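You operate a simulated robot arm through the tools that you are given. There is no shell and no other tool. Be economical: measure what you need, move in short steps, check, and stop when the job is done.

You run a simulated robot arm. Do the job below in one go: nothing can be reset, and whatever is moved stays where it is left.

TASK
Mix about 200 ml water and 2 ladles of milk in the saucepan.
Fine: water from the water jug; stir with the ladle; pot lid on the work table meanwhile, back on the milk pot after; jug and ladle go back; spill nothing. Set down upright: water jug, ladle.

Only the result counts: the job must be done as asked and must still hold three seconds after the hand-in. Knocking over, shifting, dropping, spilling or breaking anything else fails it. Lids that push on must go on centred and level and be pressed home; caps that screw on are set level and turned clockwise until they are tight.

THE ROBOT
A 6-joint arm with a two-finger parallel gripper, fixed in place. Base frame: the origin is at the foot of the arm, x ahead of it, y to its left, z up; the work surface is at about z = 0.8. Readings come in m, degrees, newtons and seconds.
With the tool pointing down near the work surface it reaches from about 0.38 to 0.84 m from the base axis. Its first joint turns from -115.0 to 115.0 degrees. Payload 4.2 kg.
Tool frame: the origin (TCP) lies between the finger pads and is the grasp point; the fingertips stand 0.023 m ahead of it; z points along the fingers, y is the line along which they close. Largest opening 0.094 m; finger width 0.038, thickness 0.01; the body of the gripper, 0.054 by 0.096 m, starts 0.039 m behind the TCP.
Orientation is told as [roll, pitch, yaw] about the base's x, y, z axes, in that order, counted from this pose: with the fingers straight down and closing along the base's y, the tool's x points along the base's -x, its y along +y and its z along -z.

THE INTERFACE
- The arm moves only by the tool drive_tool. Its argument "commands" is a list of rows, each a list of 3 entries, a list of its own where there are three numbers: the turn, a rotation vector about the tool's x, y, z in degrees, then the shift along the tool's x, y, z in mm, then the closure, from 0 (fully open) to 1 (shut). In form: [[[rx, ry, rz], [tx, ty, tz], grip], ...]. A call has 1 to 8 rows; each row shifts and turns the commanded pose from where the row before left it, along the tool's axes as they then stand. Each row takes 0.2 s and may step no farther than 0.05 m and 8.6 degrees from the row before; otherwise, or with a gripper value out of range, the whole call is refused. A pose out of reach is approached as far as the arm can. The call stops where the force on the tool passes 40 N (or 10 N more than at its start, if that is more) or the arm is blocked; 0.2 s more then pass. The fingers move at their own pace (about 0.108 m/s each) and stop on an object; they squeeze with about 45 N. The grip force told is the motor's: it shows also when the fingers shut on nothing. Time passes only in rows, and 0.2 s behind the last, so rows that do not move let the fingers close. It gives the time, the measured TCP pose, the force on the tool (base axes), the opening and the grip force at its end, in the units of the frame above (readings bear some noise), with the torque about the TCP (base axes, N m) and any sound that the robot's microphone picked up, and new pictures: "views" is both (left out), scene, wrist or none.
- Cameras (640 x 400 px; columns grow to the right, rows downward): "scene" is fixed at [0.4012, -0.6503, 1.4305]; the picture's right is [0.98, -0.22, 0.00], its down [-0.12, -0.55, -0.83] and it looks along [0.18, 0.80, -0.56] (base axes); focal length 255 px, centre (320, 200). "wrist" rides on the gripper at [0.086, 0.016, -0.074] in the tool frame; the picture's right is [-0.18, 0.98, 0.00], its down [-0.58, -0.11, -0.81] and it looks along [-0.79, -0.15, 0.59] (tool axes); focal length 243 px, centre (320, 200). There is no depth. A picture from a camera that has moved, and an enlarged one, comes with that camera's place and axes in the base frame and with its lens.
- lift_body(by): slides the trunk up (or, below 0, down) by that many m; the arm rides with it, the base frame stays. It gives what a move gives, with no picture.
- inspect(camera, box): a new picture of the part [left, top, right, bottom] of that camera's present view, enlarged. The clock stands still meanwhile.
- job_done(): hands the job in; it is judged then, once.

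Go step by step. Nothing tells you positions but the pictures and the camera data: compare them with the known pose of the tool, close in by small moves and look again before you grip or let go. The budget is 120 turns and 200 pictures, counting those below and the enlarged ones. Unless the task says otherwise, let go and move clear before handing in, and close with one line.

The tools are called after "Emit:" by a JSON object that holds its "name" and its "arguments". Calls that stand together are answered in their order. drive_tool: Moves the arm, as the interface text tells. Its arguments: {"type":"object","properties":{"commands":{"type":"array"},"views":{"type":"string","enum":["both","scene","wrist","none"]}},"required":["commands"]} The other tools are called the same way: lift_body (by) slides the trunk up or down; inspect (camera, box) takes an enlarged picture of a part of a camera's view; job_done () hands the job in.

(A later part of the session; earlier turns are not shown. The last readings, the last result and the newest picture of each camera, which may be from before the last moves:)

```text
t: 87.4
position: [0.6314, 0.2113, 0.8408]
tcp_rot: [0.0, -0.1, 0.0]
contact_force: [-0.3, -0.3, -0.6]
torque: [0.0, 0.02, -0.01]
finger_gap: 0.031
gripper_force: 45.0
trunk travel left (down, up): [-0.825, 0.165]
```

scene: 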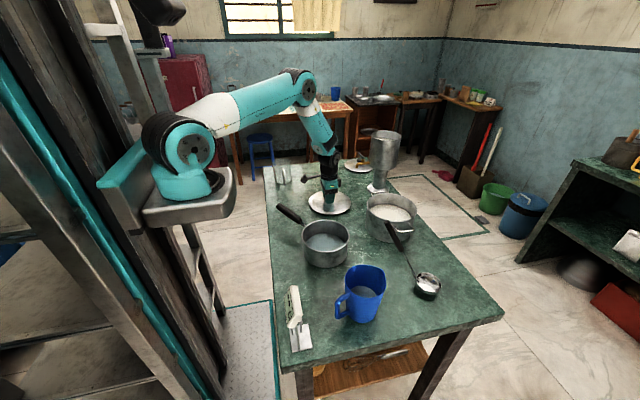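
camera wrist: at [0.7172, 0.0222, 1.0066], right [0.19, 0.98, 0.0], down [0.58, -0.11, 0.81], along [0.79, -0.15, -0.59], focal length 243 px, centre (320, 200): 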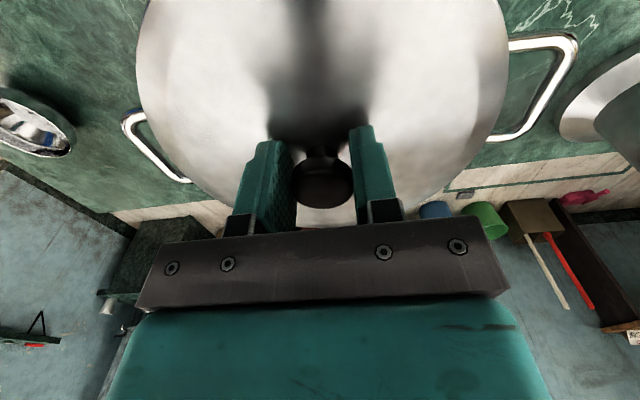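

Emit:
{"name": "drive_tool", "arguments": {"commands": [[[0, 0, 0], [0, 0, 2], 1], [[0, 0, 0], [0, 0, 0], 1]], "views": "none"}}

Emit:
{"name": "drive_tool", "arguments": {"commands": [[[0, 0, 0], [0, 0, 2], 1], [[0, 0, 0], [0, 0, 0], 1]], "views": "none"}}

Emit:
{"name": "drive_tool", "arguments": {"commands": [[[0, 0, 0], [0, 0, 2], 1], [[0, 0, 0], [0, 0, 0], 1]], "views": "none"}}

```text
t: 88.0
position: [0.6319, 0.2116, 0.8368]
tcp_rot: [0.0, -0.2, -0.2]
contact_force: [-0.8, -1.2, 2.7]
torque: [-0.11, -0.29, -0.04]
finger_gap: 0.0308
gripper_force: 45.1
trunk travel left (down, up): [-0.825, 0.165]
```

```text
t: 88.6
position: [0.6327, 0.2116, 0.8389]
tcp_rot: [0.1, -0.3, -0.1]
contact_force: [-3.7, -4.4, 31.0]
torque: [-0.21, 0.32, 0.01]
finger_gap: 0.0308
gripper_force: 45.5
trunk travel left (down, up): [-0.825, 0.165]
```

```text
t: 89.1
position: [0.6328, 0.2131, 0.8367]
tcp_rot: [0.1, -0.4, -0.2]
contact_force: [-2.2, -1.8, 20.0]
torque: [-0.51, 0.57, -0.07]
finger_gap: 0.031
gripper_force: 45.1
trunk travel left (down, up): [-0.825, 0.165]
stopped in row 2: the force on the tool passed its limit at 42 N (the readings are from after the stop); the commanded pose is now the measured one
```

Contact made. Releasing the lid and rising.

Emit:
{"name": "drive_tool", "arguments": {"commands": [[[0, 0, 0], [0, 0, -1], 1], [[0, 0, 0], [0, 0, 0], 0.4], [[0, 0, 0], [0, 0, 0], 0.4], [[0, 0, 0], [0, 0, 0], 0.4], [[0, 0, 0], [0, 0, -40], 0.4], [[0, 0, 0], [0, 0, -45], 0.4], [[0, 0, 0], [0, 0, -45], 0.4], [[0, 0, 0], [0, 0, -45], 0.4]], "views": "none"}}

Emit:
{"name": "drive_tool", "arguments": {"commands": [[[0, 0, 0], [10, -45, -45], 0.2], [[0, 0, 0], [10, -45, -45], 0.2], [[0, 0, 0], [0, -45, -10], 0.2], [[0, 0, 0], [0, -45, 0], 0.2], [[0, 0, 0], [0, -45, 0], 0.2], [[0, 0, 0], [0, -45, 0], 0.2], [[0, 0, 0], [0, -45, 0], 0.2], [[0, 0, 0], [0, 0, 0], 0.2]], "views": "both"}}

```text
t: 90.9
position: [0.6314, 0.2111, 1.0131]
tcp_rot: [0.0, -0.2, -0.1]
contact_force: [0.3, -0.6, 0.4]
torque: [-0.05, 0.03, -0.01]
finger_gap: 0.0567
gripper_force: 0.0
trunk travel left (down, up): [-0.825, 0.165]
```

```text
refused: row 1 steps farther than a row can; nothing moved
```

Emit:
{"name": "drive_tool", "arguments": {"commands": [[[0, 0, 0], [10, 0, -45], 0.2], [[0, 0, 0], [10, 0, -45], 0.2], [[0, 0, 0], [10, -45, -10], 0.2], [[0, 0, 0], [10, -45, 0], 0.2], [[0, 0, 0], [10, -45, 0], 0.2], [[0, 0, 0], [10, -45, 0], 0.2], [[0, 0, 0], [0, -45, 0], 0.2], [[0, 0, 0], [0, -45, 0], 0.2]], "views": "none"}}

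Emit:
{"name": "drive_tool", "arguments": {"commands": [[[0, 0, 0], [0, -45, 0], 0.2], [[0, 0, 0], [0, -45, 0], 0.2], [[0, 0, 0], [0, -20, 0], 0.2], [[0, 0, 0], [0, 0, 0], 0.2]], "views": "both"}}

Emit:
{"name": "inspect", "arguments": {"camera": "scene", "box": [380, 205, 460, 305]}}

```text
t: 92.7
position: [0.5718, -0.0579, 1.1098]
tcp_rot: [0.1, -0.3, -0.1]
contact_force: [0.2, 1.1, 0.2]
torque: [-0.04, 0.02, -0.02]
finger_gap: 0.075
gripper_force: 0.2
trunk travel left (down, up): [-0.825, 0.165]
```

```text
t: 93.7
position: [0.5712, -0.1679, 1.1101]
tcp_rot: [0.1, -0.2, 0.0]
contact_force: [-0.6, 0.7, -0.4]
torque: [0.02, -0.01, 0.05]
finger_gap: 0.075
gripper_force: 0.1
trunk travel left (down, up): [-0.825, 0.165]
camera wrist: at [0.4851, -0.1532, 1.1843], right [0.18, 0.98, 0.0], down [0.58, -0.11, 0.81], along [0.8, -0.15, -0.59], focal length 243 px, centre (320, 200)
```

scene: 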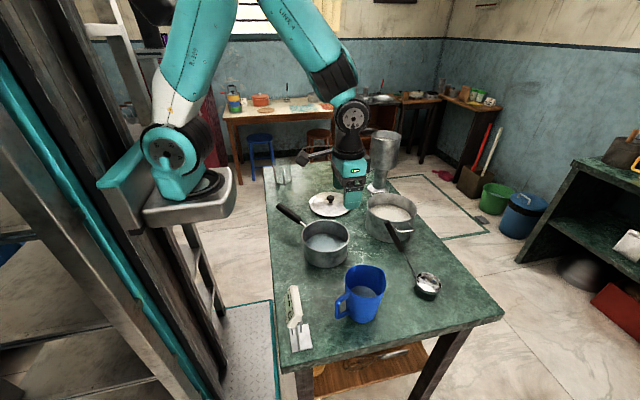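
wrist: 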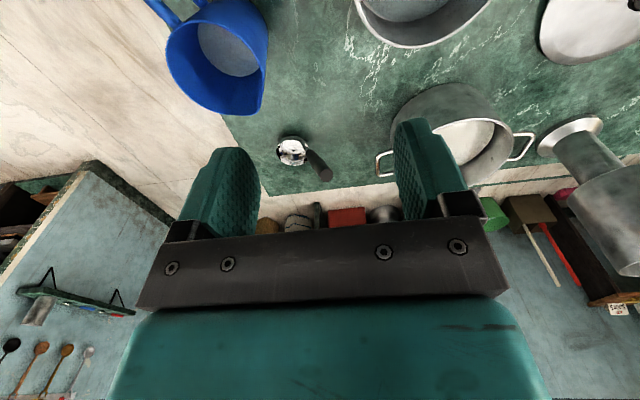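

```text
4.00 times, centred on (420, 255) of scene
camera zoom: at [0.4012, -0.6503, 1.4305], right [0.98, -0.22, 0.0], down [-0.12, -0.55, -0.83], along [0.18, 0.8, -0.56], focal length 1019 px, centre (-80, -20)
```

zoom: 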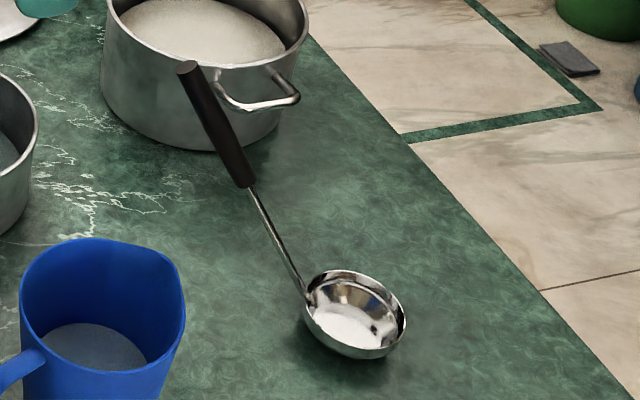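

Ladle handle: tip (0.684,-0.185,1.008), bowl (0.80,-0.27). I'll move above the handle and yaw to -35°.

Emit:
{"name": "drive_tool", "arguments": {"commands": [[[0, 0, 0], [-43, -10, 0], 0.3], [[0, 0, 0], [-42, -10, 0], 0.3], [[0, 0, 0], [-42, -9, 0], 0.3], [[0, 0, 8], [0, 0, 0], 0.3], [[0, 0, 8], [0, 0, 0], 0.3], [[0, 0, 8], [0, 0, 0], 0.3], [[0, 0, 8], [0, 0, 0], 0.3], [[0, 0, 3], [0, 0, 0], 0.3]], "views": "both"}}

Emit:
{"name": "inspect", "arguments": {"camera": "scene", "box": [370, 190, 450, 290]}}

```text
t: 95.5
position: [0.6974, -0.1969, 1.1106]
tcp_rot: [0.2, -0.2, -35.2]
contact_force: [-0.2, 0.1, 0.0]
torque: [-0.01, 0.02, -0.01]
finger_gap: 0.0656
gripper_force: 0.1
trunk travel left (down, up): [-0.825, 0.165]
camera wrist: at [0.6359, -0.1355, 1.185], right [0.72, 0.7, 0.0], down [0.41, -0.43, 0.81], along [0.56, -0.58, -0.59], focal length 243 px, centre (320, 200)
```

scene: 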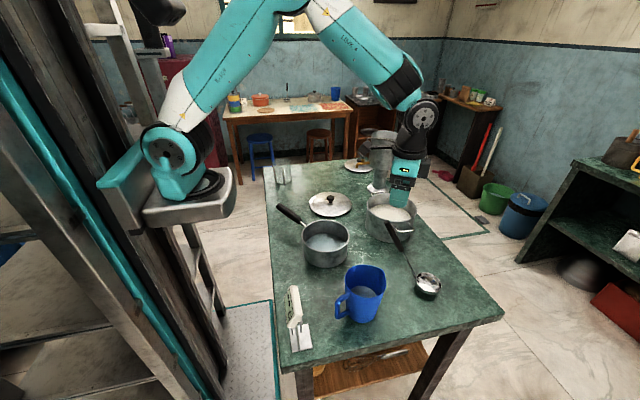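
wrist: 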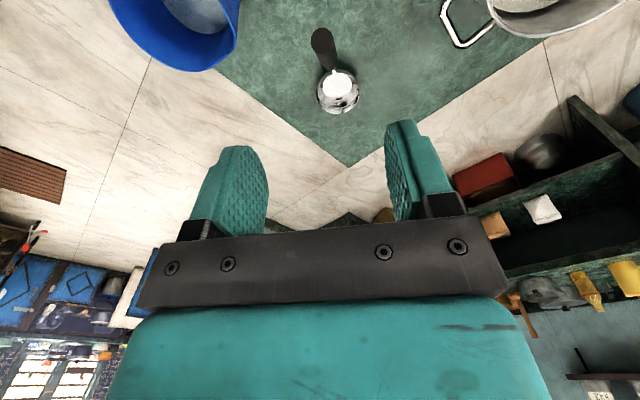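

```text
4.00 times, centred on (410, 240) of scene
camera zoom: at [0.4012, -0.6503, 1.4305], right [0.98, -0.22, 0.0], down [-0.12, -0.55, -0.83], along [0.18, 0.8, -0.56], focal length 1019 px, centre (-40, 40)
```

zoom: 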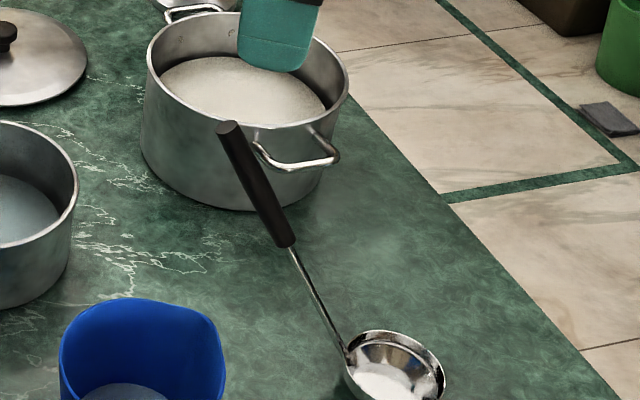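

Emit:
{"name": "drive_tool", "arguments": {"commands": [[[0, 0, 0], [0, 3, 40], 0.4], [[0, 0, 0], [0, 0, 40], 0.4], [[0, 0, 0], [0, 0, 30], 0.4], [[0, 0, 0], [0, 0, 20], 0.4], [[0, 0, 0], [0, 0, 0], 0.4]], "views": "wrist"}}

Emit:
{"name": "inspect", "arguments": {"camera": "scene", "box": [370, 190, 450, 290]}}

```text
t: 96.7
position: [0.7005, -0.1933, 0.9814]
tcp_rot: [0.1, -0.2, -35.1]
contact_force: [1.2, -0.2, 0.3]
torque: [-0.02, 0.01, 0.02]
finger_gap: 0.0565
gripper_force: 0.0
trunk travel left (down, up): [-0.825, 0.165]
camera wrist: at [0.6388, -0.1315, 1.0558], right [0.72, 0.7, 0.0], down [0.41, -0.42, 0.81], along [0.57, -0.58, -0.59], focal length 243 px, centre (320, 200)
```

wrist: 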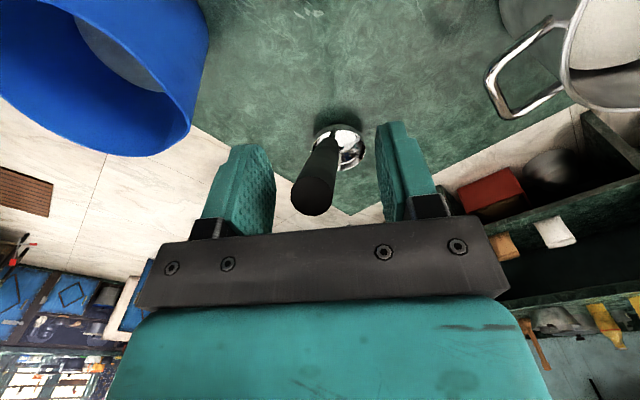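

```text
4.00 times, centred on (410, 240) of scene
camera zoom: at [0.4012, -0.6503, 1.4305], right [0.98, -0.22, 0.0], down [-0.12, -0.55, -0.83], along [0.18, 0.8, -0.56], focal length 1019 px, centre (-40, 40)
```

zoom: 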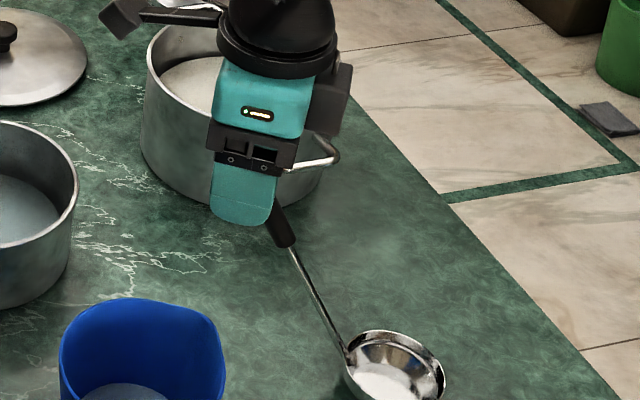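

Emit:
{"name": "drive_tool", "arguments": {"commands": [[[0, 0, 0], [0, 1, 0], 0.4], [[0, 0, 0], [0, 0, 0], 1], [[0, 0, 0], [0, 0, 0], 1], [[0, 0, 0], [0, 0, 0], 1]], "views": "wrist"}}

Emit:
{"name": "inspect", "arguments": {"camera": "scene", "box": [370, 190, 450, 290]}}

```text
t: 97.7
position: [0.7015, -0.1944, 0.9826]
tcp_rot: [0.3, -0.3, -35.1]
contact_force: [0.5, 0.5, -0.1]
torque: [-0.02, -0.03, 0.0]
finger_gap: 0.0155
gripper_force: 45.0
trunk travel left (down, up): [-0.825, 0.165]
camera wrist: at [0.639, -0.1316, 1.056], right [0.72, 0.7, 0.0], down [0.41, -0.42, 0.81], along [0.57, -0.58, -0.59], focal length 243 px, centre (320, 200)
```

wrist: 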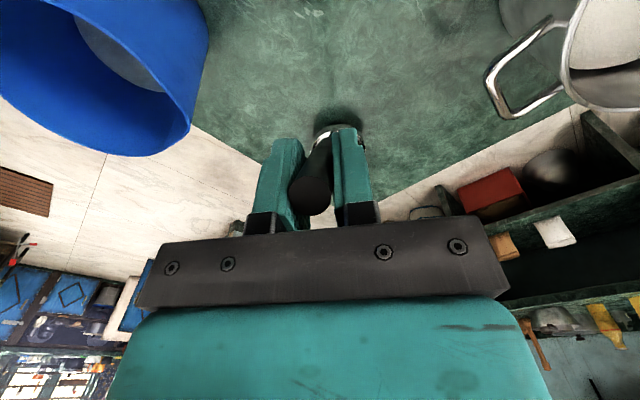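

```text
4.00 times, centred on (410, 240) of scene
camera zoom: at [0.4012, -0.6503, 1.4305], right [0.98, -0.22, 0.0], down [-0.12, -0.55, -0.83], along [0.18, 0.8, -0.56], focal length 1019 px, centre (-40, 40)
```

zoom: 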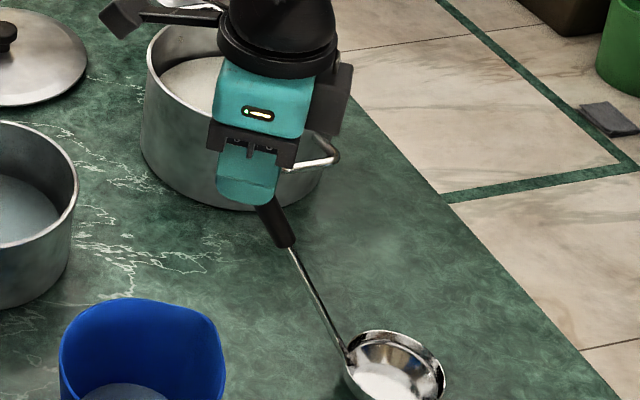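

Emit:
{"name": "drive_tool", "arguments": {"commands": [[[0, 0, 0], [0, 0, -10], 1], [[0, 0, 0], [0, 0, -20], 1], [[0, 0, 0], [0, 0, -30], 1], [[0, 0, 0], [0, 0, -30], 1], [[0, 0, 0], [0, 0, -30], 1], [[0, 0, 0], [0, 0, -20], 1], [[0, 0, 0], [0, 0, 0], 1]], "views": "both"}}

Emit:
{"name": "inspect", "arguments": {"camera": "scene", "box": [370, 150, 466, 270]}}

```text
t: 99.3
position: [0.7021, -0.1939, 1.1212]
tcp_rot: [0.1, -0.2, -35.0]
contact_force: [-0.7, -0.1, -1.2]
torque: [0.08, 0.12, 0.02]
finger_gap: 0.0156
gripper_force: 45.1
trunk travel left (down, up): [-0.825, 0.165]
camera wrist: at [0.64, -0.1327, 1.1953], right [0.72, 0.7, 0.0], down [0.41, -0.42, 0.81], along [0.57, -0.58, -0.59], focal length 243 px, centre (320, 200)
```

scene: 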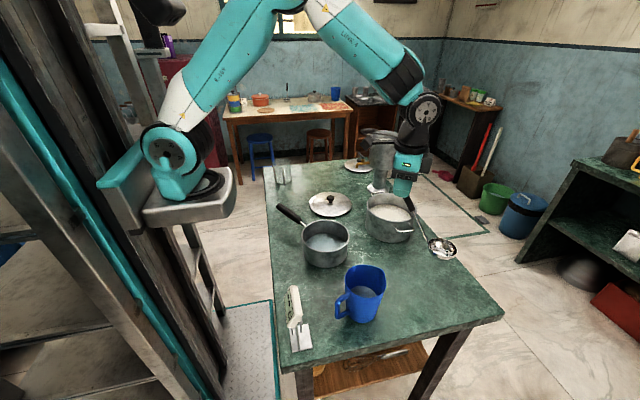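
wrist: 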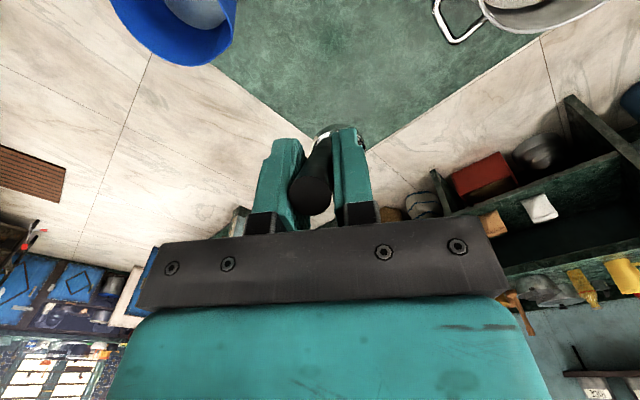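

```text
3.33 times, centred on (418, 210) of scene
camera zoom: at [0.4012, -0.6503, 1.4305], right [0.98, -0.22, 0.0], down [-0.12, -0.55, -0.83], along [0.18, 0.8, -0.56], focal length 850 px, centre (-7, 167)
```

zoom: 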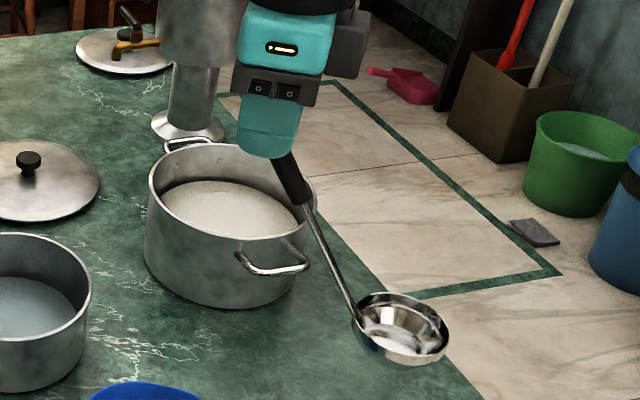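

Emit:
{"name": "drive_tool", "arguments": {"commands": [[[0, 0, 0], [20.6, 32.2, 0], 1], [[0, 0, 0], [20.6, 32.2, 0], 1], [[0, 0, 0], [20.6, 32.2, 0], 1], [[0, 0, 0], [20.6, 32.2, 0], 1], [[0, 0, 0], [20.6, 32.2, 0], 1], [[0, 0, 0], [20.6, 32.2, 0], 1], [[0, 0, 0], [20.6, 32.3, 0], 1], [[0, 0, 0], [0, 0, 0], 1]], "views": "both"}}

Emit:
{"name": "inspect", "arguments": {"camera": "scene", "box": [350, 140, 446, 260]}}

```text
t: 101.1
position: [0.7119, 0.0753, 1.1223]
tcp_rot: [0.3, -0.2, -35.2]
contact_force: [0.2, -0.5, -1.2]
torque: [0.06, 0.07, -0.02]
finger_gap: 0.0156
gripper_force: 45.3
trunk travel left (down, up): [-0.825, 0.165]
camera wrist: at [0.6498, 0.1364, 1.1971], right [0.72, 0.7, 0.0], down [0.41, -0.42, 0.81], along [0.57, -0.58, -0.59], focal length 243 px, centre (320, 200)
```

scene: 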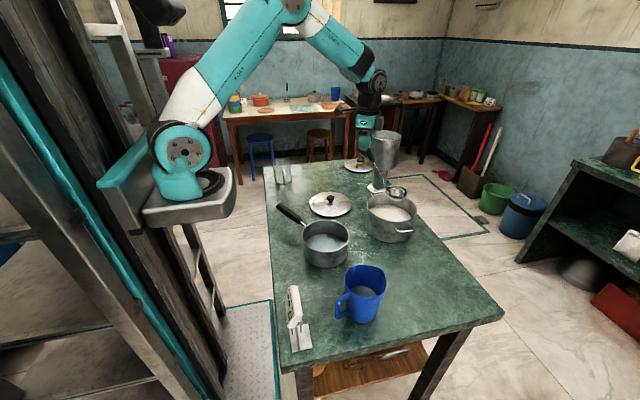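
wrist: 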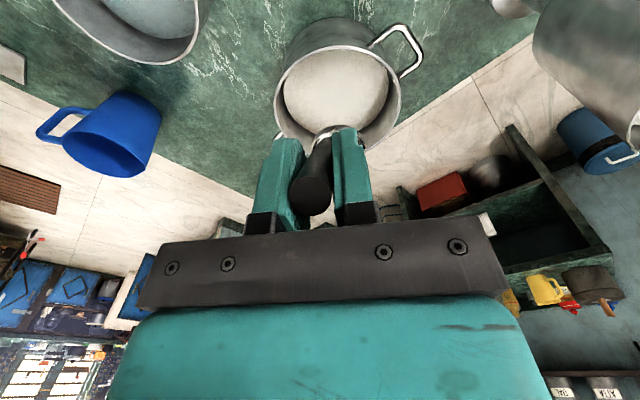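

```text
3.33 times, centred on (398, 200) of scene
camera zoom: at [0.4012, -0.6503, 1.4305], right [0.98, -0.22, 0.0], down [-0.12, -0.55, -0.83], along [0.18, 0.8, -0.56], focal length 850 px, centre (60, 200)
```

zoom: 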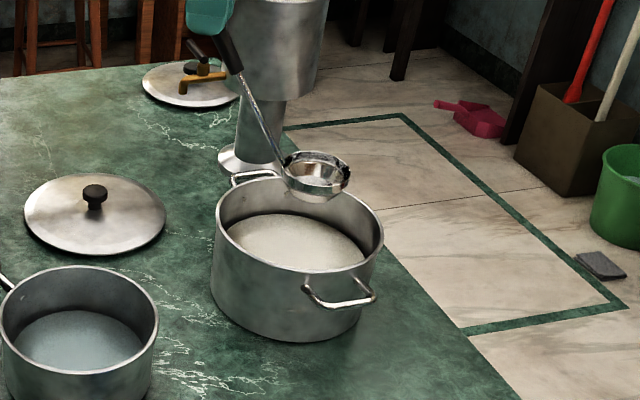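

Emit:
{"name": "drive_tool", "arguments": {"commands": [[[0, 0, 0], [0, 0, 15], 1], [[0, 0, 0], [0, 0, 15], 1], [[0, 0, 0], [0, 0, 0], 1]], "views": "none"}}

Emit:
{"name": "inspect", "arguments": {"camera": "scene", "box": [360, 165, 424, 245]}}

Emit:
{"name": "inspect", "arguments": {"camera": "wrist", "box": [240, 0, 440, 160]}}

```text
t: 101.9
position: [0.7134, 0.0732, 1.091]
tcp_rot: [0.1, -0.3, -35.1]
contact_force: [0.4, -0.3, -1.0]
torque: [0.06, 0.08, 0.02]
finger_gap: 0.0156
gripper_force: 44.8
trunk travel left (down, up): [-0.825, 0.165]
```

```text
5.00 times, centred on (392, 205) of scene
camera zoom: at [0.4012, -0.6503, 1.4305], right [0.98, -0.22, 0.0], down [-0.12, -0.55, -0.83], along [0.18, 0.8, -0.56], focal length 1274 px, centre (-40, 175)
```

zoom: 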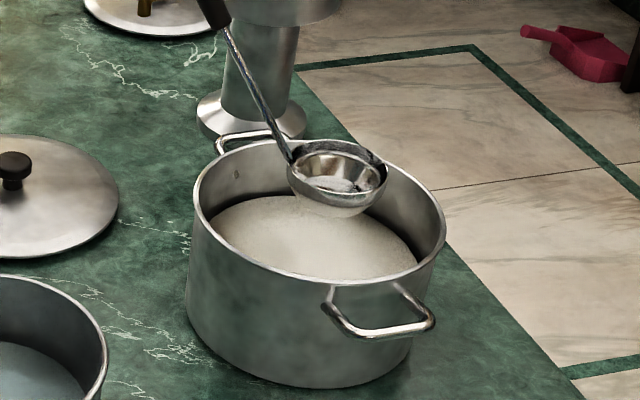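

```text
2.50 times, centred on (340, 80) of wrist
camera zoom: at [0.6502, 0.1354, 1.166], right [0.72, 0.7, 0.0], down [0.41, -0.42, 0.81], along [0.57, -0.58, -0.59], focal length 606 px, centre (270, 500)
```

zoom: 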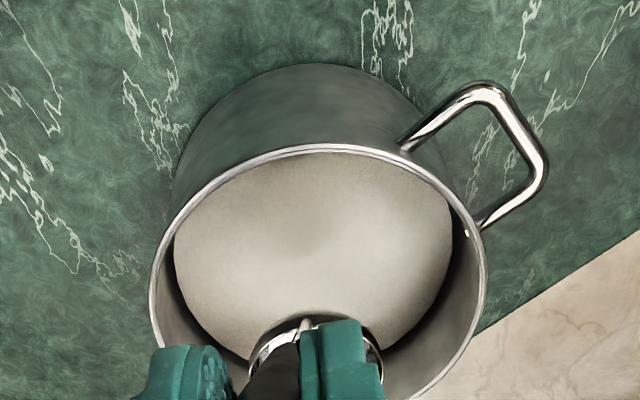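

Emit:
{"name": "drive_tool", "arguments": {"commands": [[[0, 0, 0], [3, 10, 0], 1], [[0, 0, 0], [0, 0, 20], 1], [[0, 0, 0], [0, 0, 20], 1], [[0, 0, 0], [0, 0, 20], 1], [[0, 0, 0], [0, 0, 0], 1]], "views": "none"}}

Emit:
{"name": "inspect", "arguments": {"camera": "scene", "box": [360, 165, 424, 245]}}

Emit:
{"name": "inspect", "arguments": {"camera": "wrist", "box": [240, 0, 440, 160]}}

```text
t: 103.1
position: [0.7161, 0.0845, 1.032]
tcp_rot: [0.2, -0.2, -35.1]
contact_force: [0.4, -0.4, -1.9]
torque: [0.07, 0.07, -0.01]
finger_gap: 0.0156
gripper_force: 45.0
trunk travel left (down, up): [-0.825, 0.165]
```

```text
5.00 times, centred on (392, 205) of scene
camera zoom: at [0.4012, -0.6503, 1.4305], right [0.98, -0.22, 0.0], down [-0.12, -0.55, -0.83], along [0.18, 0.8, -0.56], focal length 1274 px, centre (-40, 175)
```

zoom: 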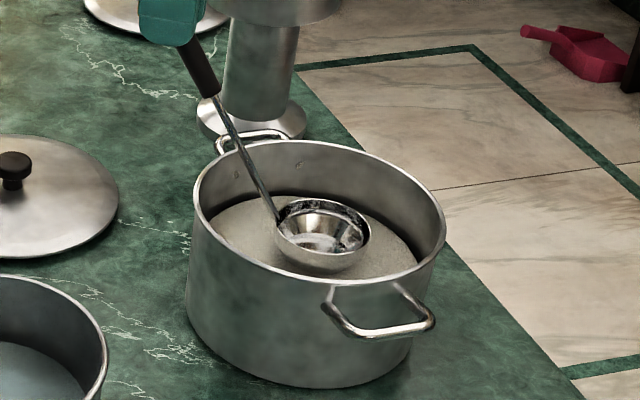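

```text
2.50 times, centred on (340, 80) of wrist
camera zoom: at [0.6542, 0.1455, 1.1067], right [0.72, 0.7, 0.0], down [0.41, -0.42, 0.81], along [0.57, -0.58, -0.59], focal length 606 px, centre (270, 500)
```

zoom: 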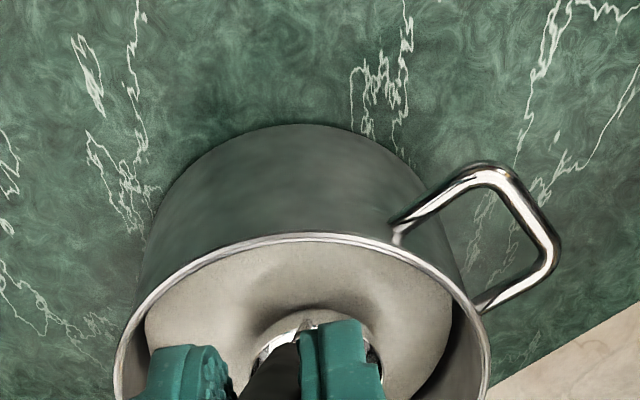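

Emit:
{"name": "drive_tool", "arguments": {"commands": [[[0, 0, 0], [0, 0, 8], 1], [[0, 0, 0], [0, 0, 8], 1], [[0, 0, 0], [0, 0, 8], 1], [[0, 0, 0], [0, 0, 8], 1], [[0, 0, 0], [0, 0, 6], 1], [[0, 0, 0], [0, 0, 0], 1], [[0, 0, 0], [0, 0, 0], 1]], "views": "none"}}

Emit:
{"name": "inspect", "arguments": {"camera": "scene", "box": [360, 165, 424, 245]}}

```text
t: 104.7
position: [0.717, 0.0824, 0.995]
tcp_rot: [0.2, -0.2, -35.0]
contact_force: [0.2, -0.2, -2.3]
torque: [0.13, 0.17, 0.0]
finger_gap: 0.0158
gripper_force: 45.1
trunk travel left (down, up): [-0.825, 0.165]
```

```text
5.00 times, centred on (392, 205) of scene
camera zoom: at [0.4012, -0.6503, 1.4305], right [0.98, -0.22, 0.0], down [-0.12, -0.55, -0.83], along [0.18, 0.8, -0.56], focal length 1274 px, centre (-40, 175)
```

zoom: 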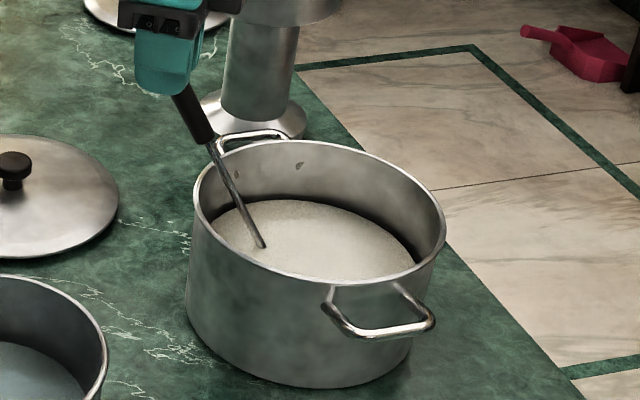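

The bowl is submerged and full. Lifting slowly and level.

Emit:
{"name": "drive_tool", "arguments": {"commands": [[[0, 0, 0], [0, 0, -6], 1], [[0, 0, 0], [0, 0, -6], 1], [[0, 0, 0], [0, 0, -6], 1], [[0, 0, 0], [0, 0, -6], 1], [[0, 0, 0], [0, 0, -6], 1], [[0, 0, 0], [0, 0, -6], 1], [[0, 0, 0], [0, 0, 0], 1], [[0, 0, 0], [0, 0, 0], 1]], "views": "none"}}

Emit:
{"name": "inspect", "arguments": {"camera": "scene", "box": [360, 165, 424, 245]}}

Emit:
{"name": "drive_tool", "arguments": {"commands": [[[0, 0, 0], [0, 0, -10], 1], [[0, 0, 0], [0, 0, -15], 1], [[0, 0, 0], [0, 0, -15], 1], [[0, 0, 0], [0, 0, -15], 1], [[0, 0, 0], [0, 0, -15], 1], [[0, 0, 0], [0, 0, -15], 1], [[0, 0, 0], [0, 0, -10], 1], [[0, 0, 0], [0, 0, 0], 1]], "views": "none"}}

Emit:
{"name": "inspect", "arguments": {"camera": "scene", "box": [350, 140, 446, 260]}}

```text
t: 106.5
position: [0.7136, 0.0837, 1.0308]
tcp_rot: [0.2, -0.2, -35.1]
contact_force: [0.1, -1.0, -2.6]
torque: [0.11, 0.16, 0.02]
finger_gap: 0.016
gripper_force: 45.8
trunk travel left (down, up): [-0.825, 0.165]
```

```text
5.00 times, centred on (392, 205) of scene
camera zoom: at [0.4012, -0.6503, 1.4305], right [0.98, -0.22, 0.0], down [-0.12, -0.55, -0.83], along [0.18, 0.8, -0.56], focal length 1274 px, centre (-40, 175)
```

zoom: 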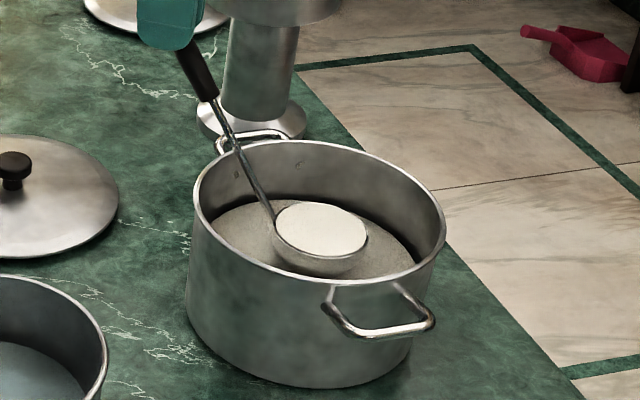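

```text
t: 108.3
position: [0.7157, 0.0831, 1.126]
tcp_rot: [0.2, -0.2, -35.1]
contact_force: [-0.3, -0.2, -1.3]
torque: [0.1, 0.15, -0.02]
finger_gap: 0.0161
gripper_force: 45.4
trunk travel left (down, up): [-0.825, 0.165]
```

```text
3.33 times, centred on (398, 200) of scene
camera zoom: at [0.4012, -0.6503, 1.4305], right [0.98, -0.22, 0.0], down [-0.12, -0.55, -0.83], along [0.18, 0.8, -0.56], focal length 850 px, centre (60, 200)
```

zoom: 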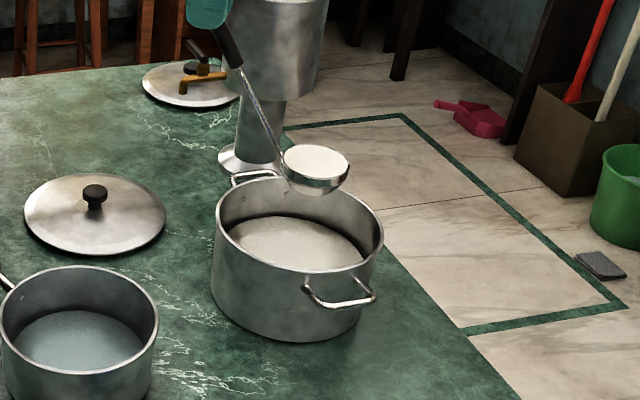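

The ladle is brimful. I'll shed a touch over the pot with a 2° wobble, then swing it round toward the saucepan.

Emit:
{"name": "drive_tool", "arguments": {"commands": [[[2, 0, 0], [0, 0, 0], 1], [[0, 0, 0], [0, 0, 0], 1], [[-2, 0, 0], [0, 0, 0], 1], [[0, 0, 0], [0, 0, 0], 1], [[0, 0, 0], [0, 0, 0], 1]], "views": "none"}}

Emit:
{"name": "drive_tool", "arguments": {"commands": [[[0, 0, 4], [0, 0, 0], 1], [[0, 0, 7], [0, 0, 0], 1], [[0, 0, 7], [0, 0, 0], 1], [[0, 0, 7], [0, 0, 0], 1], [[0, 0, 7], [0, 0, 0], 1], [[0, 0, 7], [0, 0, 0], 1], [[0, 0, 7], [0, 0, 0], 1], [[0, 0, 7], [0, 0, 0], 1]], "views": "scene"}}

Emit:
{"name": "inspect", "arguments": {"camera": "scene", "box": [300, 140, 440, 260]}}

```text
t: 109.5
position: [0.7149, 0.0827, 1.1245]
tcp_rot: [0.2, -0.2, -35.1]
contact_force: [-0.4, 0.1, -1.5]
torque: [0.1, 0.17, -0.03]
finger_gap: 0.016
gripper_force: 45.0
trunk travel left (down, up): [-0.825, 0.165]
```

```text
t: 111.3
position: [0.7143, 0.0838, 1.1243]
tcp_rot: [0.3, 0.2, -88.2]
contact_force: [-0.2, 0.6, -2.3]
torque: [0.23, 0.0, -0.01]
finger_gap: 0.0159
gripper_force: 45.1
trunk travel left (down, up): [-0.825, 0.165]
```

scene: 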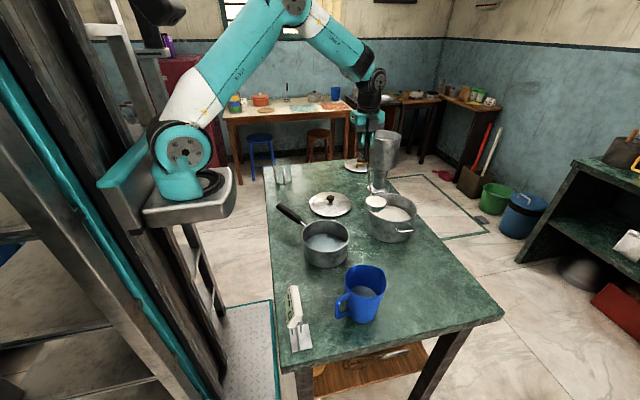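

```text
3.33 times, centred on (370, 200) of scene
camera zoom: at [0.4012, -0.6503, 1.4305], right [0.98, -0.22, 0.0], down [-0.12, -0.55, -0.83], along [0.18, 0.8, -0.56], focal length 850 px, centre (153, 200)
```

zoom: 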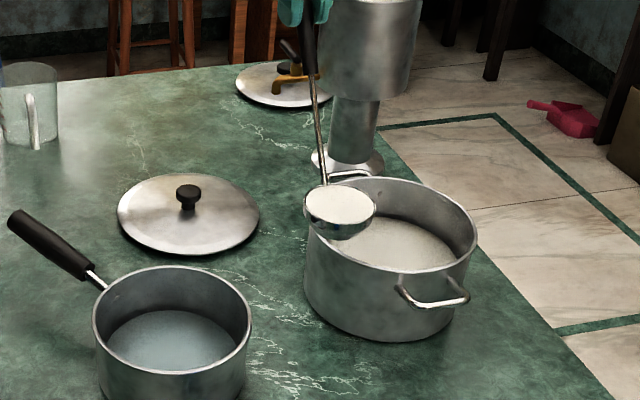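

Emit:
{"name": "drive_tool", "arguments": {"commands": [[[0, 0, 7], [0, 0, 0], 1], [[0, 0, 7], [0, 0, 0], 1], [[0, 0, 7], [0, 0, 0], 1], [[0, 0, 7], [0, 0, 0], 1], [[0, 0, 7], [0, 0, 0], 1], [[0, 0, 7], [0, 0, 0], 1], [[0, 0, 7], [0, 0, 0], 1], [[0, 0, 7], [0, 0, 0], 1]], "views": "none"}}

Emit:
{"name": "drive_tool", "arguments": {"commands": [[[0, 0, 1], [0, 0, 0], 1], [[0, 0, 0], [0, 0, 0], 1]], "views": "none"}}

Emit:
{"name": "inspect", "arguments": {"camera": "scene", "box": [280, 140, 420, 260]}}

```text
t: 113.1
position: [0.7158, 0.0832, 1.1253]
tcp_rot: [0.1, 0.3, -144.3]
contact_force: [-0.3, 0.6, -0.4]
torque: [0.12, -0.12, -0.01]
finger_gap: 0.0155
gripper_force: 44.7
trunk travel left (down, up): [-0.825, 0.165]
```

```text
t: 113.7
position: [0.7157, 0.0836, 1.1248]
tcp_rot: [0.1, 0.3, -145.1]
contact_force: [0.3, 0.1, -2.6]
torque: [0.15, -0.14, 0.0]
finger_gap: 0.016
gripper_force: 45.0
trunk travel left (down, up): [-0.825, 0.165]
```

```text
3.33 times, centred on (350, 200) of scene
camera zoom: at [0.4012, -0.6503, 1.4305], right [0.98, -0.22, 0.0], down [-0.12, -0.55, -0.83], along [0.18, 0.8, -0.56], focal length 850 px, centre (220, 200)
```

zoom: 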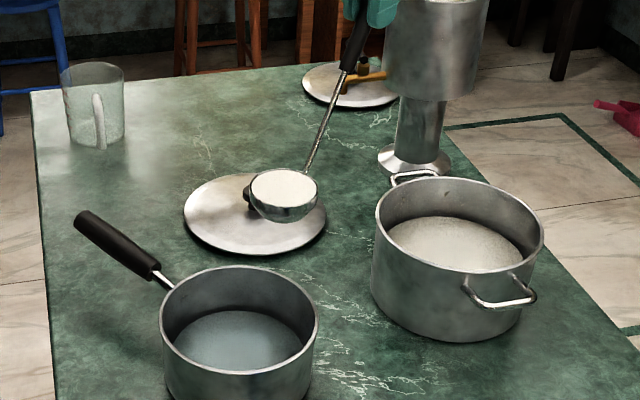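

Emit:
{"name": "drive_tool", "arguments": {"commands": [[[0, 0, 0], [-10, 5.5, 1], 1], [[0, 0, 0], [-18, 10, 2], 1], [[0, 0, 0], [-18, 10, 3], 1], [[0, 0, 0], [-18, 10, 4], 1], [[0, 0, 0], [-18, 10, 4], 1], [[0, 0, 0], [-12, 7, 2], 1], [[0, 0, 0], [-8, 4, 2], 1], [[0, 0, 0], [0, 0, 0], 1]], "views": "both"}}

Emit:
{"name": "inspect", "arguments": {"camera": "scene", "box": [270, 170, 400, 281]}}

```text
t: 115.5
position: [0.6646, -0.0197, 1.1058]
tcp_rot: [0.1, 0.2, -145.1]
contact_force: [0.2, 0.2, -1.8]
torque: [0.14, -0.15, -0.01]
finger_gap: 0.0157
gripper_force: 45.3
trunk travel left (down, up): [-0.825, 0.165]
camera wrist: at [0.7439, 0.0141, 1.1816], right [0.41, -0.91, 0.0], down [-0.54, -0.24, 0.8], along [-0.73, -0.33, -0.6], focal length 243 px, centre (320, 200)
```

scene: 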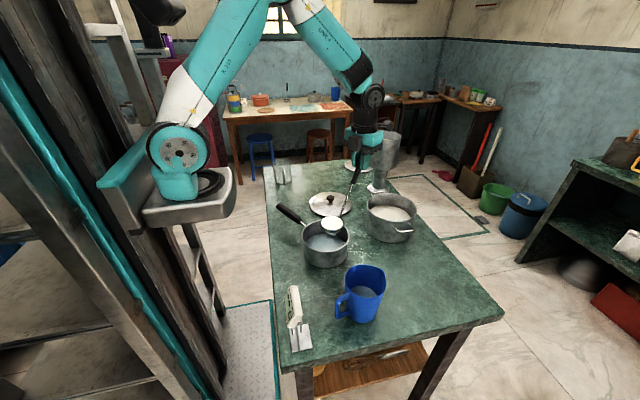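
wrist: 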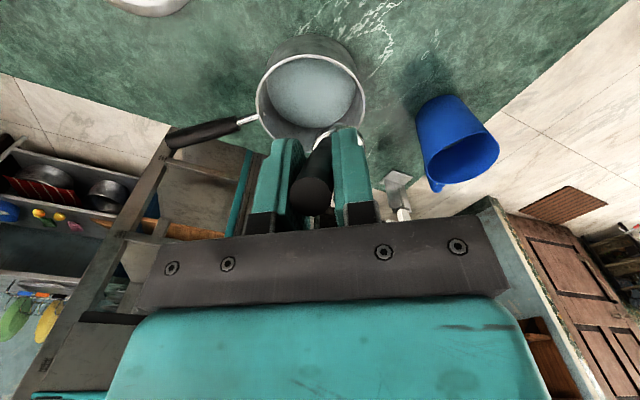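

```text
3.60 times, centred on (335, 226) of scene
camera zoom: at [0.4012, -0.6503, 1.4305], right [0.98, -0.22, 0.0], down [-0.12, -0.55, -0.83], along [0.18, 0.8, -0.56], focal length 918 px, centre (266, 108)
```

zoom: 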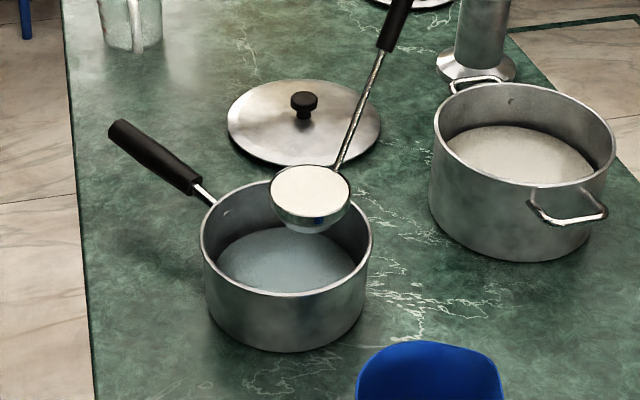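

Positions check out: the ladle lip is over the pan centre. Tilting to pour while keeping the lip in place.

Emit:
{"name": "drive_tool", "arguments": {"commands": [[[-7.5, 0, 0], [0, -20.1, 1.3], 1], [[-7.5, 0, 0], [0, -20.7, 1.2], 1], [[-7.5, 0, 0], [0, -21.4, 0.9], 1], [[-7.5, 0, 0], [0, -21.7, 0.5], 1], [[0, 0, 0], [0, 0, 0], 1]], "views": "scene"}}

Emit:
{"name": "inspect", "arguments": {"camera": "scene", "box": [270, 170, 400, 281]}}

```text
t: 116.7
position: [0.619, 0.0451, 1.086]
tcp_rot: [30.2, 0.4, -145.1]
contact_force: [-0.4, -0.4, -1.4]
torque: [0.16, -0.05, 0.0]
finger_gap: 0.0157
gripper_force: 45.0
trunk travel left (down, up): [-0.825, 0.165]
```

scene: 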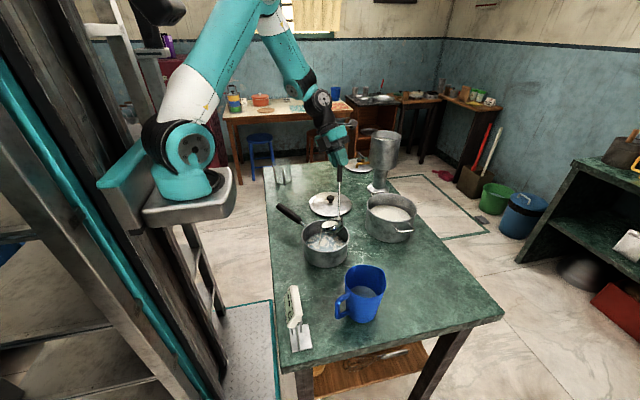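

```text
3.60 times, centred on (335, 226) of scene
camera zoom: at [0.4012, -0.6503, 1.4305], right [0.98, -0.22, 0.0], down [-0.12, -0.55, -0.83], along [0.18, 0.8, -0.56], focal length 918 px, centre (266, 108)
```

zoom: 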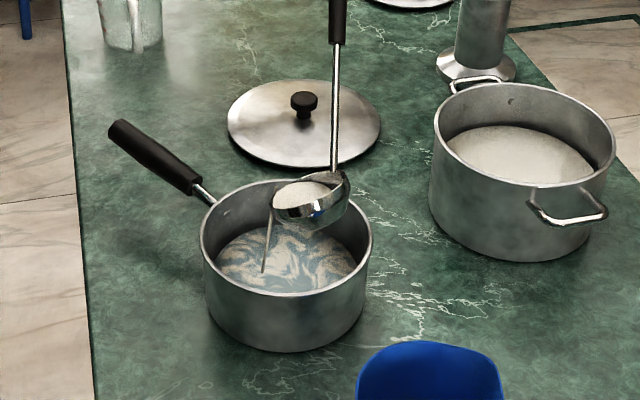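

Milk is streaming into the pan centre. Continuing the tilt.

Emit:
{"name": "drive_tool", "arguments": {"commands": [[[-7.5, 0, 0], [0, -22, 0], 1], [[-7.5, 0, 0], [0, -22.3, -0.6], 1], [[-7.5, 0, 0], [0, -22.3, -1.1], 1], [[-7.5, 0, 0], [0, -22.1, -1.7], 1], [[0, 0, 0], [0, 0, 0], 1]], "views": "scene"}}

Emit:
{"name": "inspect", "arguments": {"camera": "scene", "box": [270, 170, 400, 281]}}

```text
t: 117.9
position: [0.6173, 0.1084, 1.051]
tcp_rot: [60.1, 0.1, -145.1]
contact_force: [-0.2, -0.6, -1.4]
torque: [0.2, 0.01, -0.01]
finger_gap: 0.0158
gripper_force: 44.9
out of reach, approached as far as the arm can: row 1, 2, 3, 4
trunk travel left (down, up): [-0.825, 0.165]
```

scene: 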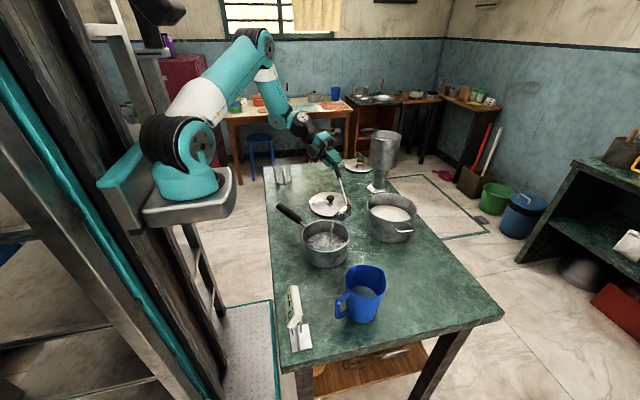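

```text
3.60 times, centred on (335, 226) of scene
camera zoom: at [0.4012, -0.6503, 1.4305], right [0.98, -0.22, 0.0], down [-0.12, -0.55, -0.83], along [0.18, 0.8, -0.56], focal length 918 px, centre (266, 108)
```

zoom: 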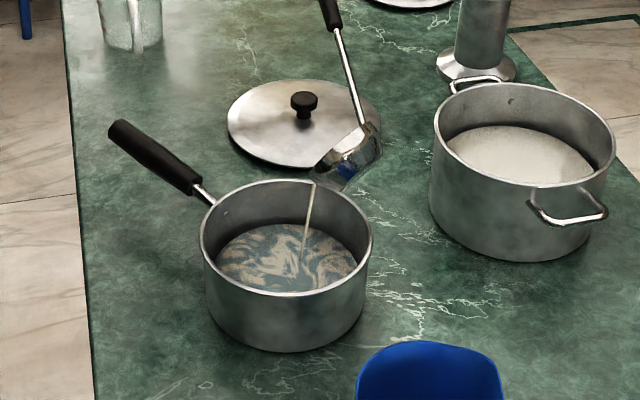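

Emit:
{"name": "drive_tool", "arguments": {"commands": [[[0, 0, 0], [0, 0, 0], 1], [[0, 0, 0], [0, 0, 0], 1], [[0, 0, 0], [0, 0, 0], 1], [[0, 0, 0], [0, 0, 0], 1]], "views": "none"}}

Emit:
{"name": "inspect", "arguments": {"camera": "scene", "box": [270, 170, 400, 281]}}

Emit:
{"name": "drive_tool", "arguments": {"commands": [[[0, 0, 0], [-8, 0, 0], 1], [[0, 0, 0], [-8, 0, 0], 1], [[0, 0, 0], [0, 0, 0], 1]], "views": "none"}}

```text
t: 118.9
position: [0.6188, 0.1085, 1.0521]
tcp_rot: [60.1, 0.0, -145.1]
contact_force: [-0.5, -0.6, -0.9]
torque: [0.14, -0.01, -0.01]
finger_gap: 0.0155
gripper_force: 44.7
trunk travel left (down, up): [-0.825, 0.165]
```

```text
3.60 times, centred on (335, 226) of scene
camera zoom: at [0.4012, -0.6503, 1.4305], right [0.98, -0.22, 0.0], down [-0.12, -0.55, -0.83], along [0.18, 0.8, -0.56], focal length 918 px, centre (266, 108)
```

zoom: 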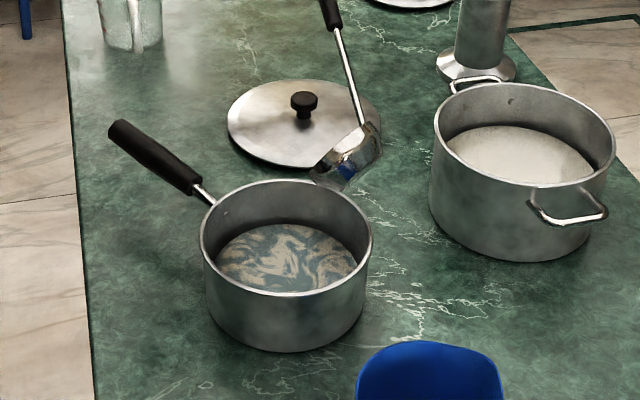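

```text
t: 119.7
position: [0.6148, 0.1062, 1.0587]
tcp_rot: [60.2, 0.0, -145.1]
contact_force: [-0.8, -0.8, -1.3]
torque: [0.18, -0.02, 0.01]
finger_gap: 0.0158
gripper_force: 44.4
out of reach, approached as far as the arm can: row 1, 2
trunk travel left (down, up): [-0.825, 0.165]
```

Reach is limiting in this posture, so I'll raise the trunk to give the arm more room and then come back down.

Emit:
{"name": "lift_body", "arguments": {"by": 0.12}}

Emit:
{"name": "drive_tool", "arguments": {"commands": [[[0, 0, 0], [-10, -20, 11], 1], [[0, 0, 0], [-10, -25, 15], 1], [[0, 0, 0], [-10, -25, 15], 1], [[0, 0, 0], [0, 0, 0], 1]], "views": "scene"}}

```text
t: 121.2
position: [0.6154, 0.1072, 1.1778]
tcp_rot: [60.1, 0.1, -145.1]
contact_force: [-0.1, 0.1, -1.6]
torque: [0.19, -0.04, 0.04]
finger_gap: 0.0158
gripper_force: 45.2
trunk travel left (down, up): [-0.945, 0.045]
```

```text
t: 122.2
position: [0.634, 0.1161, 1.1135]
tcp_rot: [60.3, -0.2, -145.1]
contact_force: [0.0, 0.4, -1.3]
torque: [0.17, 0.0, 0.03]
finger_gap: 0.0158
gripper_force: 44.6
out of reach, approached as far as the arm can: row 1, 2, 3
trunk travel left (down, up): [-0.945, 0.045]
```

scene: 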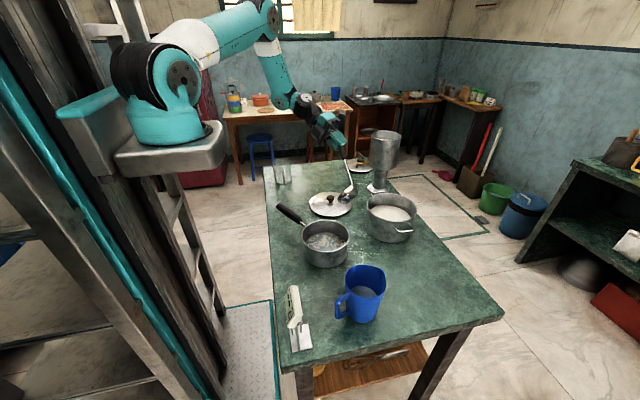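

The wrist can't roll further in this pose. I'll level the ladle (the remainder stays in the bowl), unwind to yaw -25°, and finish pouring with an opposite roll.

Emit:
{"name": "drive_tool", "arguments": {"commands": [[[8, 0, 0], [0, 0, 0], 1], [[8, 0, 0], [0, 0, 0], 1], [[8, 0, 0], [0, 0, 0], 1], [[8, 0, 0], [0, 0, 0], 1], [[8, 0, 0], [0, 0, 0], 1], [[8, 0, 0], [0, 0, 0], 1], [[8, 0, 0], [0, 0, 0], 1], [[4, 0, 0], [0, 0, 0], 1]], "views": "none"}}

Emit:
{"name": "drive_tool", "arguments": {"commands": [[[0, 0, -8], [0, 0, -25], 1], [[0, 0, -8], [0, 0, -25], 1], [[0, 0, -8], [0, 0, -25], 1], [[0, 0, -8], [0, 0, -25], 1], [[0, 0, -8], [0, 0, 0], 1], [[0, 0, -8], [0, 0, 0], 1], [[0, 0, -8], [0, 0, 0], 1], [[0, 0, -8], [0, 0, 0], 1]], "views": "scene"}}

```text
t: 124.0
position: [0.6541, 0.1223, 1.1206]
tcp_rot: [0.0, 0.1, -144.8]
contact_force: [0.2, 0.3, -0.9]
torque: [0.08, -0.11, 0.0]
finger_gap: 0.0157
gripper_force: 44.7
out of reach, approached as far as the arm can: row 1, 2, 3
trunk travel left (down, up): [-0.945, 0.045]
```

```text
t: 125.8
position: [0.6535, 0.1227, 1.219]
tcp_rot: [0.1, -0.1, -81.0]
contact_force: [-0.3, -0.2, -1.7]
torque: [0.11, 0.03, 0.0]
finger_gap: 0.0157
gripper_force: 45.4
trunk travel left (down, up): [-0.945, 0.045]
```

scene: 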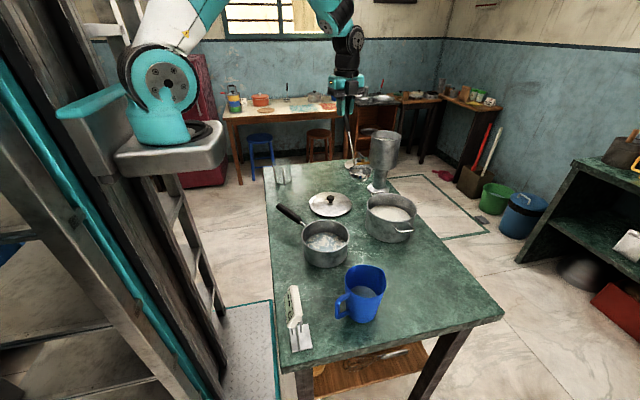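

Emit:
{"name": "drive_tool", "arguments": {"commands": [[[0, 0, -8], [0, 0, 0], 1], [[0, 0, -8], [0, 0, 0], 1], [[0, 0, -8], [0, 0, 0], 1], [[0, 0, -8], [0, 0, 0], 1], [[0, 0, -8], [0, 0, 0], 1], [[0, 0, -8], [0, 0, 0], 1], [[0, 0, -8], [0, 0, 0], 1], [[0, 0, 0], [0, 0, 0], 1]], "views": "none"}}

Emit:
{"name": "lift_body", "arguments": {"by": -0.12}}

Emit:
{"name": "drive_tool", "arguments": {"commands": [[[8, 0, 0], [0, 0, 0], 1], [[8, 0, 0], [0, 0, 0], 1], [[8, 0, 0], [0, 0, 0], 1], [[8, 0, 0], [0, 0, 0], 1], [[8, 0, 0], [0, 0, 0], 1], [[8, 0, 0], [0, 0, 0], 1], [[2, 0, 0], [0, 0, 0], 1], [[0, 0, 0], [0, 0, 0], 1]], "views": "scene"}}

```text
t: 127.6
position: [0.6519, 0.1224, 1.2196]
tcp_rot: [-0.1, -0.1, -25.1]
contact_force: [-0.1, 0.4, -1.6]
torque: [0.04, 0.11, -0.01]
finger_gap: 0.016
gripper_force: 44.6
trunk travel left (down, up): [-0.945, 0.045]
```

```text
t: 129.1
position: [0.6523, 0.1215, 1.0998]
tcp_rot: [0.0, 0.0, -25.1]
contact_force: [-0.4, -0.1, -0.2]
torque: [0.06, 0.14, -0.05]
finger_gap: 0.0157
gripper_force: 44.8
trunk travel left (down, up): [-0.825, 0.165]
```

```text
t: 130.9
position: [0.597, 0.0795, 1.0734]
tcp_rot: [-49.8, -0.2, -25.0]
contact_force: [0.3, -0.1, -1.2]
torque: [0.2, 0.06, -0.04]
finger_gap: 0.0157
gripper_force: 44.9
out of reach, approached as far as the arm can: row 5, 6, 7
trunk travel left (down, up): [-0.825, 0.165]
```

scene: 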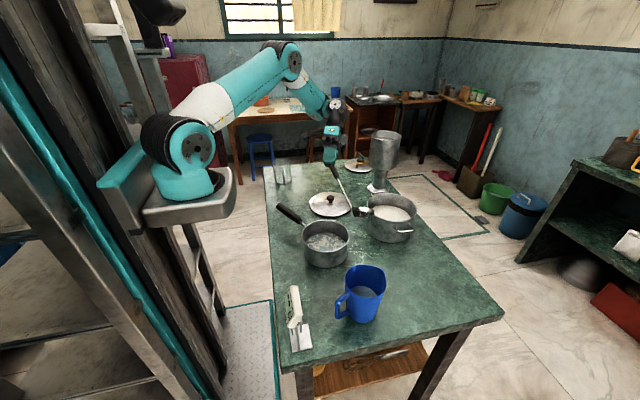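

Emit:
{"name": "drive_tool", "arguments": {"commands": [[[0, 0, 0], [25.4, -12.8, 5.6], 1], [[0, 0, 0], [25.4, -12.8, 5.6], 1], [[0, 0, 0], [25.4, -12.8, 5.6], 1], [[0, 0, 0], [25.4, -12.8, 5.6], 1], [[0, 0, 0], [0, 0, 0], 1]], "views": "scene"}}

Emit:
{"name": "inspect", "arguments": {"camera": "scene", "box": [270, 140, 400, 260]}}

```text
t: 132.1
position: [0.4841, 0.0781, 1.0994]
tcp_rot: [-50.0, -0.1, -25.1]
contact_force: [1.3, 0.4, -0.8]
torque: [0.19, 0.04, 0.01]
finger_gap: 0.0155
gripper_force: 45.0
trunk travel left (down, up): [-0.825, 0.165]
```

scene: 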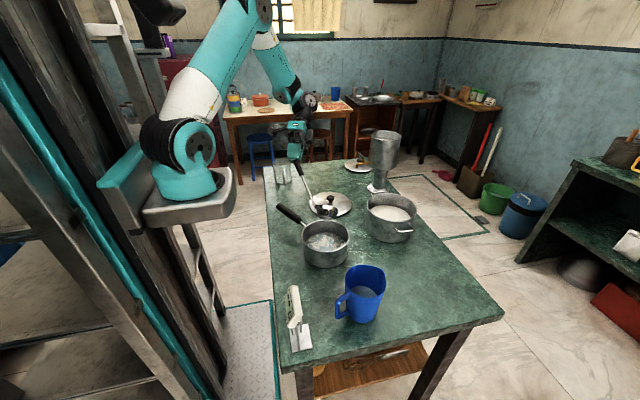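

```text
3.33 times, centred on (335, 200) of scene
camera zoom: at [0.4012, -0.6503, 1.4305], right [0.98, -0.22, 0.0], down [-0.12, -0.55, -0.83], along [0.18, 0.8, -0.56], focal length 850 px, centre (270, 200)
```

zoom: 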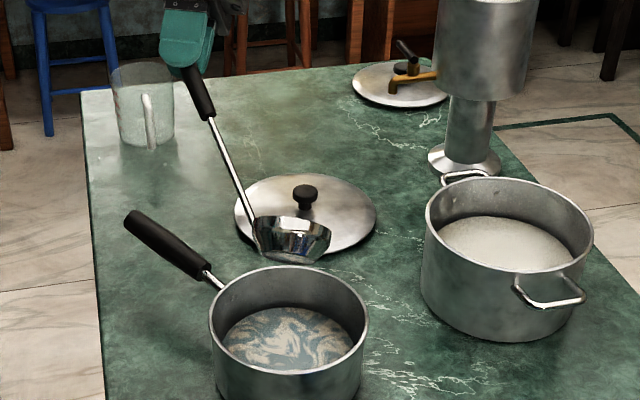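

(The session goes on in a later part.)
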